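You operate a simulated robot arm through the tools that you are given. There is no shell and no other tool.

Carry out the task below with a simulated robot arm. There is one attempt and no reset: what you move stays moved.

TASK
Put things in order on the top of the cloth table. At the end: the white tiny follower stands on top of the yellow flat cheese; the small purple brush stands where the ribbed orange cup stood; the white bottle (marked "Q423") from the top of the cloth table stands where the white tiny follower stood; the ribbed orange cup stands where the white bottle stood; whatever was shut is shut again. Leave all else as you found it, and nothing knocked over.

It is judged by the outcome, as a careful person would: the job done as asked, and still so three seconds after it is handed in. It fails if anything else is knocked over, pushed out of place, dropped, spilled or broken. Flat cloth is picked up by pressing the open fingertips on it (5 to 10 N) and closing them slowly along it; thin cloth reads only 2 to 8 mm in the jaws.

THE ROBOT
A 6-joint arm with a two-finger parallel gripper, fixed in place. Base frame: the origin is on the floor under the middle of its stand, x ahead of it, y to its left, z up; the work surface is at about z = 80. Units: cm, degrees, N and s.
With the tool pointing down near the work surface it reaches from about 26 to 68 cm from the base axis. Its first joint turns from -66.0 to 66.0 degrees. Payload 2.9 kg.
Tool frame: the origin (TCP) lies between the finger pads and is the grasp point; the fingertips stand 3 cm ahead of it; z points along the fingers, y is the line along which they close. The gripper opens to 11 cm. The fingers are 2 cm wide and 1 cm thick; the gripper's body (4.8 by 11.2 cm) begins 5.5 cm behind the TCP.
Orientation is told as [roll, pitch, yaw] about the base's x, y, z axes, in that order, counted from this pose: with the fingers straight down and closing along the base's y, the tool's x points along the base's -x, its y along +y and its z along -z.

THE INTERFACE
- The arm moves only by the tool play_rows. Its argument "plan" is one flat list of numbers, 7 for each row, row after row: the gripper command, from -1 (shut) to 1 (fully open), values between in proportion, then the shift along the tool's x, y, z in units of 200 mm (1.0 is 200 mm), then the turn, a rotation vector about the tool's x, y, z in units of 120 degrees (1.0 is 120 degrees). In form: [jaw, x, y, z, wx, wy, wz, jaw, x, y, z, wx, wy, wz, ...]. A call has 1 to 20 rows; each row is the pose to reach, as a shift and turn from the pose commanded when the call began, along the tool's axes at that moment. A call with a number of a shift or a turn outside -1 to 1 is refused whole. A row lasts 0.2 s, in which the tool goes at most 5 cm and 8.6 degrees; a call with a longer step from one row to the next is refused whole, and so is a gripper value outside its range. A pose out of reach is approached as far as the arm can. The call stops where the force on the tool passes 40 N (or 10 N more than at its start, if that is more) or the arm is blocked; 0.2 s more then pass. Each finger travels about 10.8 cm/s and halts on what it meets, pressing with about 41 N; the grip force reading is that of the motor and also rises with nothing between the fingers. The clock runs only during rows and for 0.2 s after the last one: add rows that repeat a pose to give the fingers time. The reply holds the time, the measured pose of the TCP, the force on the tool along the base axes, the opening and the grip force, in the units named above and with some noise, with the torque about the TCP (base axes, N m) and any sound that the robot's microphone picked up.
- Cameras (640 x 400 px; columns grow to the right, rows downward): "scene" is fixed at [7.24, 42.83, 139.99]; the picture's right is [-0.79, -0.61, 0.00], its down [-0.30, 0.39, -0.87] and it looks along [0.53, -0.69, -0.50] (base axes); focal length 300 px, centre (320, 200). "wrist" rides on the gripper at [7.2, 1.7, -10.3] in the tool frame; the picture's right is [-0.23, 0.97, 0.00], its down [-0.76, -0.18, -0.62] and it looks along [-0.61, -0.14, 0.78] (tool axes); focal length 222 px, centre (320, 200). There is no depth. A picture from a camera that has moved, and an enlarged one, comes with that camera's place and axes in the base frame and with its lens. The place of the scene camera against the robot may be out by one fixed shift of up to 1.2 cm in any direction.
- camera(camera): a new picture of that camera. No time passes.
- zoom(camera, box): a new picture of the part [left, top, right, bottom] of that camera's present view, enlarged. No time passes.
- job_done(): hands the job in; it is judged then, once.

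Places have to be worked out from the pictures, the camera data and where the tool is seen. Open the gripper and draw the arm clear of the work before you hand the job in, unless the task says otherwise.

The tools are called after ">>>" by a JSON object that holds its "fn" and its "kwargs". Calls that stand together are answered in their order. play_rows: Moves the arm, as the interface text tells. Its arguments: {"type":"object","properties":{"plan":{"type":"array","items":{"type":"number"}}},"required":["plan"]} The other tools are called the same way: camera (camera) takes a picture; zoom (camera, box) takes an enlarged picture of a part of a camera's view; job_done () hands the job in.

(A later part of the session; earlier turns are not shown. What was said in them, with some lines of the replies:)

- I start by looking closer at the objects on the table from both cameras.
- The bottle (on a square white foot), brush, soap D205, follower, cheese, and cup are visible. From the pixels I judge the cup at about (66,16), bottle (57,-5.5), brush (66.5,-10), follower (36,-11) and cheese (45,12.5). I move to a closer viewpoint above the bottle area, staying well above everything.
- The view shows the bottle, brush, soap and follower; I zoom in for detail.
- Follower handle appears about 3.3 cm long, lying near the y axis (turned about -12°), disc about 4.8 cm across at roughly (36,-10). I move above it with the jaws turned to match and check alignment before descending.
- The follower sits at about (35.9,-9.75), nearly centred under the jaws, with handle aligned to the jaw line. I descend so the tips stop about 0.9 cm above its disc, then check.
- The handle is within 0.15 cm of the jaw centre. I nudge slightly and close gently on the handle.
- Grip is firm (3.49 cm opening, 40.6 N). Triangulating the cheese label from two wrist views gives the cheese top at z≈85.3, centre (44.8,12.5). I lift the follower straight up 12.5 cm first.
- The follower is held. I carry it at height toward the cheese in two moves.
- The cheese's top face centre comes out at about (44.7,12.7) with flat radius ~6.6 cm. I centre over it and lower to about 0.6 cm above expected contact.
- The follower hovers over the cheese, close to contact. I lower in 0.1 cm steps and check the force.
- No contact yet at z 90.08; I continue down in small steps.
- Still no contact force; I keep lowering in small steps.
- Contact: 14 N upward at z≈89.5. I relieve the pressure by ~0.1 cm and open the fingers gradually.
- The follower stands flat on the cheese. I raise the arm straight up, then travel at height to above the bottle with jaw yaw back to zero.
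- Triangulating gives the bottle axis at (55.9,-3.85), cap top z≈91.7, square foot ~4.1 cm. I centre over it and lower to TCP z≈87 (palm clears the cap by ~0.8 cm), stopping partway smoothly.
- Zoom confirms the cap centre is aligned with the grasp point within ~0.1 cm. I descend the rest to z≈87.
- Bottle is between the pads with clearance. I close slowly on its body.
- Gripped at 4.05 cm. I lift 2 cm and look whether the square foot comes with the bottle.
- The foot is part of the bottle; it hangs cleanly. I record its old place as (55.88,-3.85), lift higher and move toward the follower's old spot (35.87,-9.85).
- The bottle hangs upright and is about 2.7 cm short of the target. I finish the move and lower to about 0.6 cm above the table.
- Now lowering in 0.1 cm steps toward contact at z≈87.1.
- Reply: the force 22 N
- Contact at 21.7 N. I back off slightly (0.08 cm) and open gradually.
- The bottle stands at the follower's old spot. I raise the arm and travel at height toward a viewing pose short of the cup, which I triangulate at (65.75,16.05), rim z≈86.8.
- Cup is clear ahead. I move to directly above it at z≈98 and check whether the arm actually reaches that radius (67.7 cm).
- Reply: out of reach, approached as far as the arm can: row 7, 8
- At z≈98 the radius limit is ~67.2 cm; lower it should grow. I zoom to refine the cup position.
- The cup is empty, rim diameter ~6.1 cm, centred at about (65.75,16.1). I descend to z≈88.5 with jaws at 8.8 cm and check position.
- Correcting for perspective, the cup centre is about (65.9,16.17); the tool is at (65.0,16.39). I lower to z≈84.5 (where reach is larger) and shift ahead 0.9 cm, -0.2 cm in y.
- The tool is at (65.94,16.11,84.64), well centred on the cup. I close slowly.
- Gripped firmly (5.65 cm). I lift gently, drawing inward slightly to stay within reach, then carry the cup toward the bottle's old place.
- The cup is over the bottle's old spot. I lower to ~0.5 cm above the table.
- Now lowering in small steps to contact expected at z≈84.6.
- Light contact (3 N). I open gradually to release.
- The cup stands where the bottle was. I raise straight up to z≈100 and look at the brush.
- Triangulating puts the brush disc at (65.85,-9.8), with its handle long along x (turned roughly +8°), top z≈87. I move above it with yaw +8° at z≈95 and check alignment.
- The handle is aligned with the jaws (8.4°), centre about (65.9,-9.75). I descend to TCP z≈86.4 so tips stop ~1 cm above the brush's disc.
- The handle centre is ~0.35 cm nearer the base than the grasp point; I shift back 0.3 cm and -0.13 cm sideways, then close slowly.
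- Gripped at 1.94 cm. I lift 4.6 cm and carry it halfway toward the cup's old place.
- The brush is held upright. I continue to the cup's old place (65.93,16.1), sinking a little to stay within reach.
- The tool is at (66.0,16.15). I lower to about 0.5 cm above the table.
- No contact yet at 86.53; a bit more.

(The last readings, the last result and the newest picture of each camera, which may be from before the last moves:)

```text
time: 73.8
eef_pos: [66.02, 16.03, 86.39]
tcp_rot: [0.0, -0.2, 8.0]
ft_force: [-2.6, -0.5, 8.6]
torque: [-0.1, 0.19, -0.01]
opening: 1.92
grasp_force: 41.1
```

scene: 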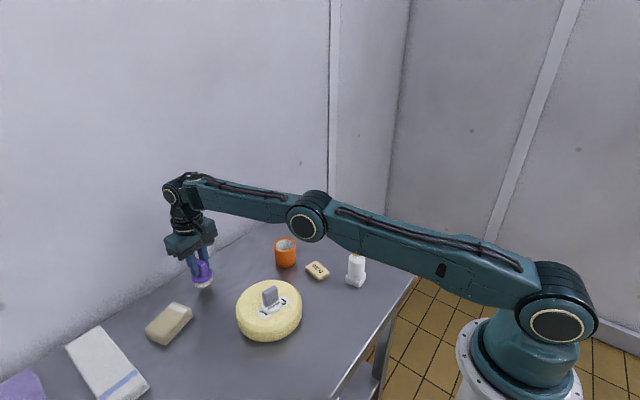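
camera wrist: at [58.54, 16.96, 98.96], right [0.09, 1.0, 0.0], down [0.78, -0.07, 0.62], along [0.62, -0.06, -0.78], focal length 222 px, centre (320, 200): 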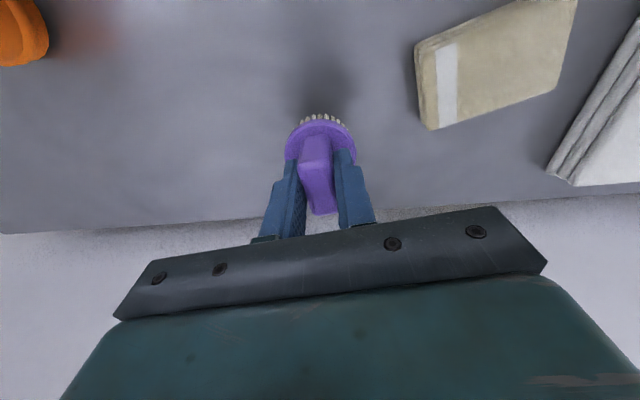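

Contact at 8.6 N. I ease up slightly and open gradually.

>>> {"fn": "play_rows", "kwargs": {"plan": [-0.9, 0, 0, -0.002, 0, 0, 0, -0.66, 0, 0, -0.002, 0, 0, 0, -0.6, 0, 0, -0.002, 0, 0, 0, -0.5, 0, 0, -0.002, 0, 0, 0, -0.35, 0, 0, -0.002, 0, 0, 0, -0.15, 0, 0, -0.002, 0, 0, 0, 0.05, 0, 0, -0.002, 0, 0, 0, 0.05, 0, 0, -0.002, 0, 0, 0]}}

>>> {"fn": "camera", "kwargs": {"camera": "wrist"}}

>>> {"fn": "zoom", "kwargs": {"camera": "scene", "box": [160, 220, 250, 310]}}

```text
time: 75.6
eef_pos: [66.0, 16.12, 86.36]
tcp_rot: [0.0, 0.1, 7.9]
ft_force: [0.3, -0.2, -0.2]
torque: [0.01, 0.02, 0.04]
opening: 5.79
grasp_force: 0.1
```

```text
taken
camera wrist: at [58.51, 16.99, 96.59], right [0.09, 1.0, 0.0], down [0.78, -0.07, 0.62], along [0.62, -0.06, -0.78], focal length 222 px, centre (320, 200)
```

wrist: 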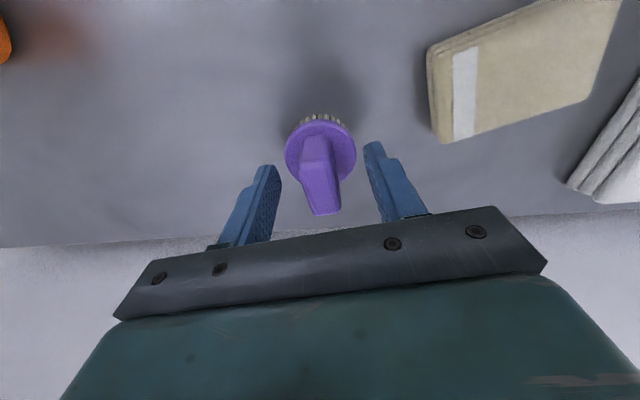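

```text
4.44 times, centred on (205, 265) of scene
camera zoom: at [7.24, 42.83, 139.99], right [-0.79, -0.61, 0.0], down [-0.3, 0.39, -0.87], along [0.53, -0.69, -0.5], focal length 1334 px, centre (831, -89)
```

zoom: 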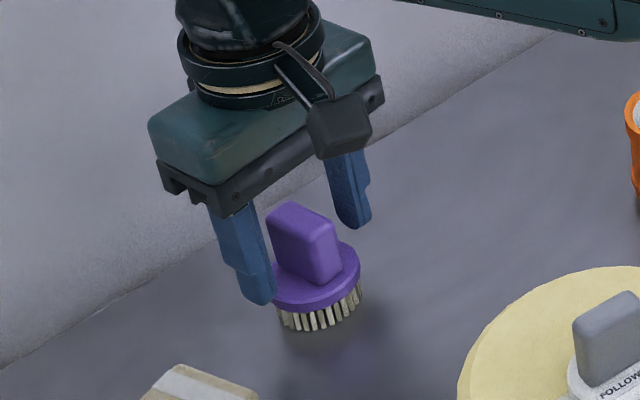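

The brush stands upright in the cup's old place. I raise straight up, then draw inward and high, clear of everything.

>>> {"fn": "play_rows", "kwargs": {"plan": [0.1, 0, 0, -0.03, 0, 0, 0, 0.1, 0, 0, -0.09, 0, 0, 0, 0.1, 0.005, 0, -0.16, 0, 0, 0, 0.1, 0.012, 0, -0.24, 0, 0, 0, 0.1, 0.03, 0, -0.34, 0, 0, 0, 0.1, 0.07, 0, -0.46, 0, 0, 0, 0.2, 0.14, 0, -0.58, 0, 0, 0, 0.3, 0.23, 0, -0.7, 0, 0, 0, 0.4, 0.33, 0, -0.8, 0, 0, 0, 0.5, 0.43, 0, -0.88, 0, 0, 0, 0.5, 0.53, 0, -0.94, 0, 0, 0, 0.5, 0.62, 0, -0.98, 0, 0, 0, 0.5, 0.68, 0, -1.0, 0, 0, 0, 0.5, 0.7, 0, -1.0, 0, 0, 0, 0.5, 0.7, 0, -1.0, 0, 0, 0]}}

>>> {"fn": "camera", "kwargs": {"camera": "scene"}}

>>> {"fn": "camera", "kwargs": {"camera": "wrist"}}

```text
time: 78.8
eef_pos: [52.18, 14.04, 106.23]
tcp_rot: [0.0, 0.0, 7.9]
ft_force: [0.1, 0.1, 0.2]
torque: [0.02, -0.01, 0.01]
opening: 8.25
grasp_force: 0.0
```

```text
taken
```

scene: 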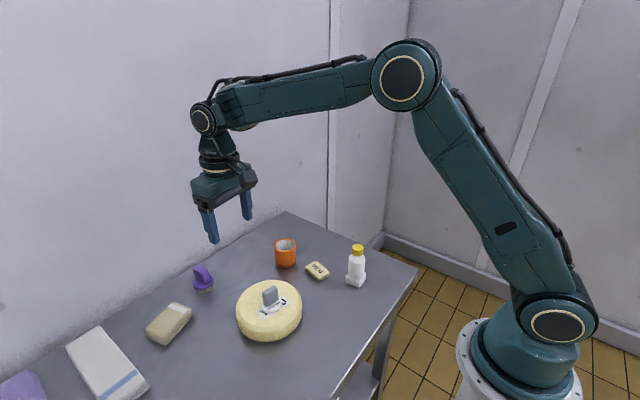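

```text
taken
camera wrist: at [44.72, 14.92, 116.49], right [0.09, 1.0, 0.0], down [0.78, -0.07, 0.62], along [0.62, -0.06, -0.78], focal length 222 px, centre (320, 200)
```

wrist: 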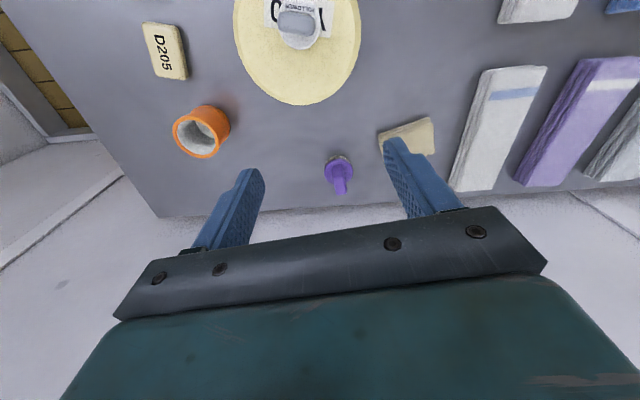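

All four items appear in place. I zoom to verify each, especially that they stand upright and the bottle's cap is on.

>>> {"fn": "zoom", "kwargs": {"camera": "scene", "box": [160, 230, 320, 350]}}

>>> {"fn": "zoom", "kwargs": {"camera": "scene", "box": [260, 220, 400, 320]}}

>>> {"fn": "zoom", "kwargs": {"camera": "wrist", "box": [120, 0, 440, 220]}}

```text
3.33 times, centred on (240, 290) of scene
camera zoom: at [7.24, 42.83, 139.99], right [-0.79, -0.61, 0.0], down [-0.3, 0.39, -0.87], along [0.53, -0.69, -0.5], focal length 1000 px, centre (587, -100)
```

zoom: 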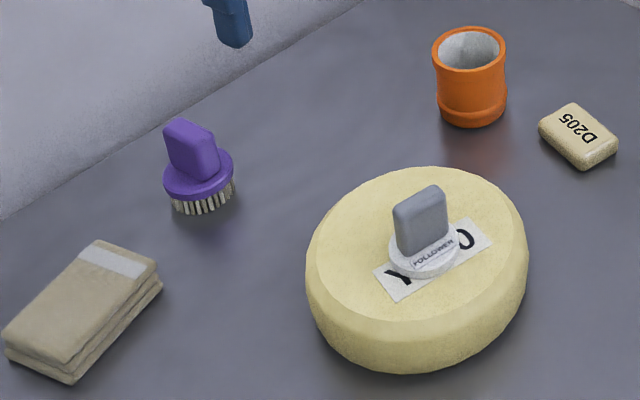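

```text
4.00 times, centred on (330, 270) of scene
camera zoom: at [7.24, 42.83, 139.99], right [-0.79, -0.61, 0.0], down [-0.3, 0.39, -0.87], along [0.53, -0.69, -0.5], focal length 1200 px, centre (280, -80)
```

zoom: 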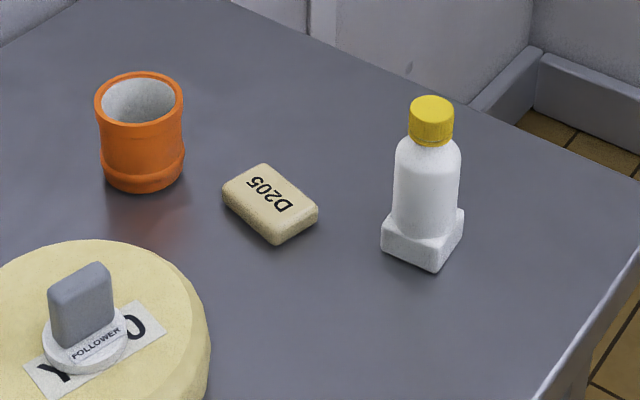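

```text
1.82 times, centred on (280, 110) of wrist
camera zoom: at [44.72, 14.92, 116.49], right [0.09, 1.0, 0.0], down [0.78, -0.07, 0.62], along [0.62, -0.06, -0.78], focal length 404 px, centre (393, 364)
```

zoom: 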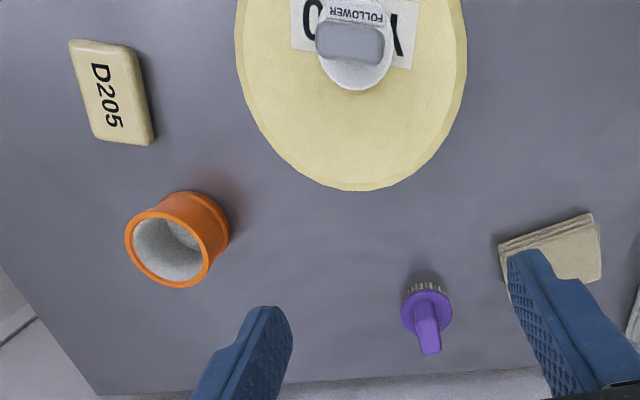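

Everything looks right. For completeness I raise the arm and look over the left part of the table, to be sure no other white bottle could be meant.

>>> {"fn": "play_rows", "kwargs": {"plan": [0.5, 0.02, 0.07, -0.06, 0, 0, 0, 0.5, 0.05, 0.18, -0.13, 0, 0, 0, 0.5, 0.08, 0.31, -0.2, 0, 0, 0, 0.5, 0.11, 0.44, -0.27, 0, 0, 0, 0.5, 0.14, 0.57, -0.34, 0, 0, 0, 0.5, 0.17, 0.7, -0.4, 0, 0, 0, 0.5, 0.2, 0.83, -0.45, 0, 0, 0, 0.5, 0.22, 0.91, -0.45, 0, 0, 0, 0.5, 0.22, 0.94, -0.45, 0, 0, 0, 0.5, 0.22, 0.94, -0.45, 0, 0, 0]}}

>>> {"fn": "camera", "kwargs": {"camera": "wrist"}}

>>> {"fn": "camera", "kwargs": {"camera": "scene"}}

```text
time: 81.0
eef_pos: [44.95, 32.31, 115.36]
tcp_rot: [0.0, 0.0, 8.0]
ft_force: [-0.7, 0.8, 0.1]
torque: [-0.01, -0.01, 0.03]
opening: 8.24
grasp_force: 0.1
```

```text
taken
camera wrist: at [37.59, 33.06, 125.64], right [0.09, 1.0, 0.0], down [0.78, -0.07, 0.62], along [0.62, -0.06, -0.78], focal length 222 px, centre (320, 200)
```

wrist: 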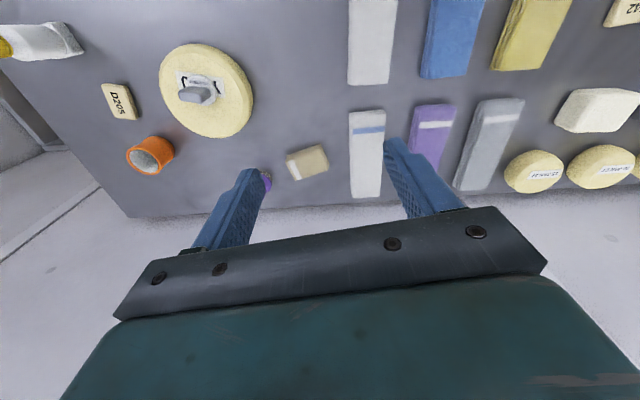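

```text
taken
```

scene: 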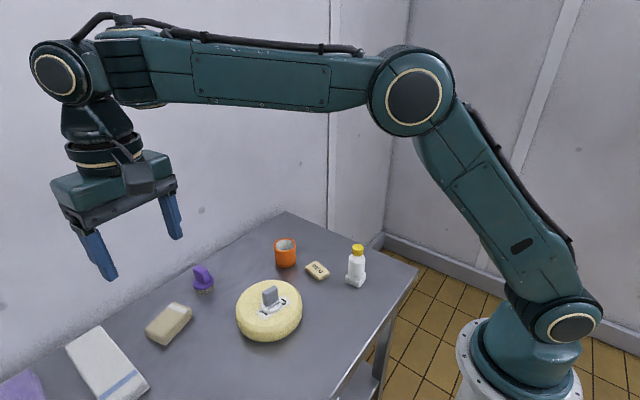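

There are further round items on the far left of the table; I zoom in to check none of them is the intended "yellow flat cheese".

>>> {"fn": "zoom", "kwargs": {"camera": "wrist", "box": [480, 60, 640, 210]}}

>>> {"fn": "zoom", "kwargs": {"camera": "wrist", "box": [480, 0, 640, 80]}}

>>> {"fn": "zoom", "kwargs": {"camera": "wrist", "box": [0, 10, 280, 200]}}

```text
2.67 times, centred on (560, 135) of wrist
camera zoom: at [37.59, 33.06, 125.64], right [0.09, 1.0, 0.0], down [0.78, -0.07, 0.62], along [0.62, -0.06, -0.78], focal length 592 px, centre (-320, 373)
```

zoom: 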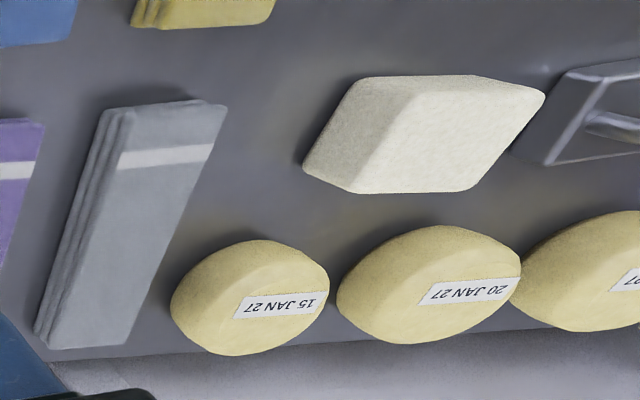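

```text
4.00 times, centred on (560, 40) of wrist
camera zoom: at [37.59, 33.06, 125.64], right [0.09, 1.0, 0.0], down [0.78, -0.07, 0.62], along [0.62, -0.06, -0.78], focal length 888 px, centre (-640, 840)
```

zoom: 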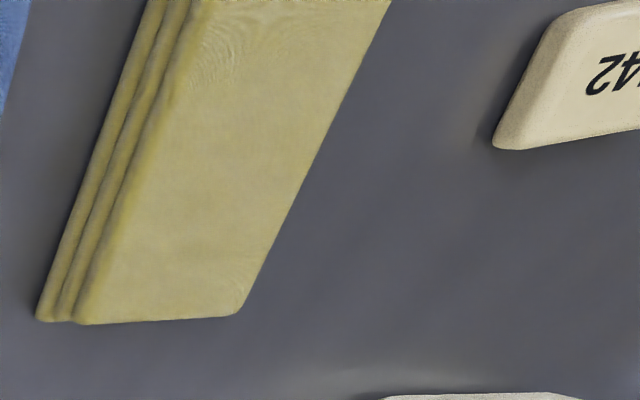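

```text
2.11 times, centred on (140, 105) of wrist
camera zoom: at [37.59, 33.06, 125.64], right [0.09, 1.0, 0.0], down [0.78, -0.07, 0.62], along [0.62, -0.06, -0.78], focal length 468 px, centre (699, 400)
```

zoom: 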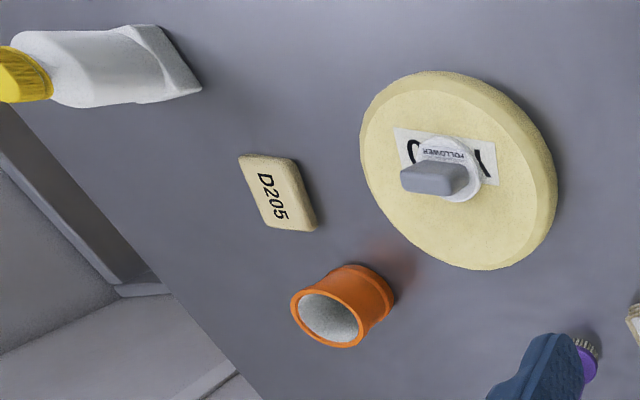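

The other round cheeses are dated ones (15/20 JAN 27) far beyond reach at about y≈78. The flat wheel Y370 is the one meant, and no other white bottle is visible. I open the gripper fully and hold still for a final check.

>>> {"fn": "play_rows", "kwargs": {"plan": [0.8, 0, 0, 0, 0, 0, 0, 1, 0, 0, -0.05, 0, 0, 0, 1, 0, 0, -0.1, 0, 0, 0, 1, 0, 0, -0.1, 0, 0, 0]}}

>>> {"fn": "camera", "kwargs": {"camera": "scene"}}

```text
time: 82.0
eef_pos: [45.12, 32.2, 117.35]
tcp_rot: [0.1, 0.1, 8.1]
ft_force: [-0.6, -0.1, 0.5]
torque: [0.01, 0.02, -0.03]
opening: 11.02
grasp_force: 0.0
```

```text
taken
```

scene: 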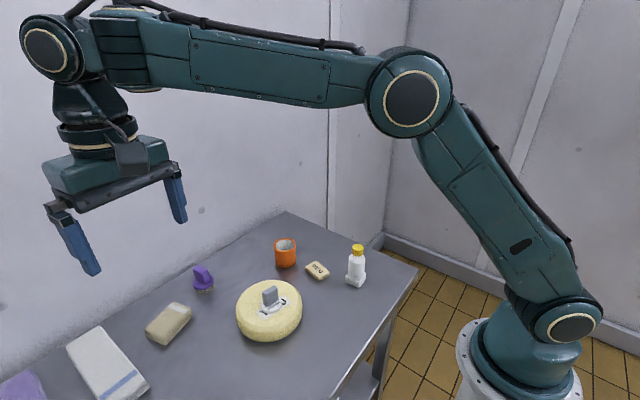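

The follower stands on the cheese, the bottle (cap still on) at the follower's old place, the cup at the bottle's, and the brush at the cup's. All are upright, the rest is untouched, and the gripper is open and clear, so I hand the job in.

>>> {"fn": "job_done", "kwargs": {}}

```text
The job is handed in.
```

I've handed the job in with all four pieces placed and everything standing upright. The judge's result hasn't come back.

- **White follower:** it stands on top of the flat yellow cheese (the Y370 wheel), near the centre.
- **White bottle:** it stands where the follower stood, and its yellow cap stayed on throughout.
- **Orange cup:** it stands where the bottle stood. It was empty, so nothing could spill.
- **Purple brush:** it stands where the cup stood, upright on its bristles.

**Not confirmed:**
- **Bottle mark:** I never saw "Q423", because no side I could see carried it. It was the only white bottle I could see on the table top.
- **Cheese:** there are other yellow cheeses, with date labels, at the far left, well out of the arm's reach. I took the Y370 wheel as the one you meant.

I didn't touch anything else on the table. The gripper is open and the arm is raised clear.
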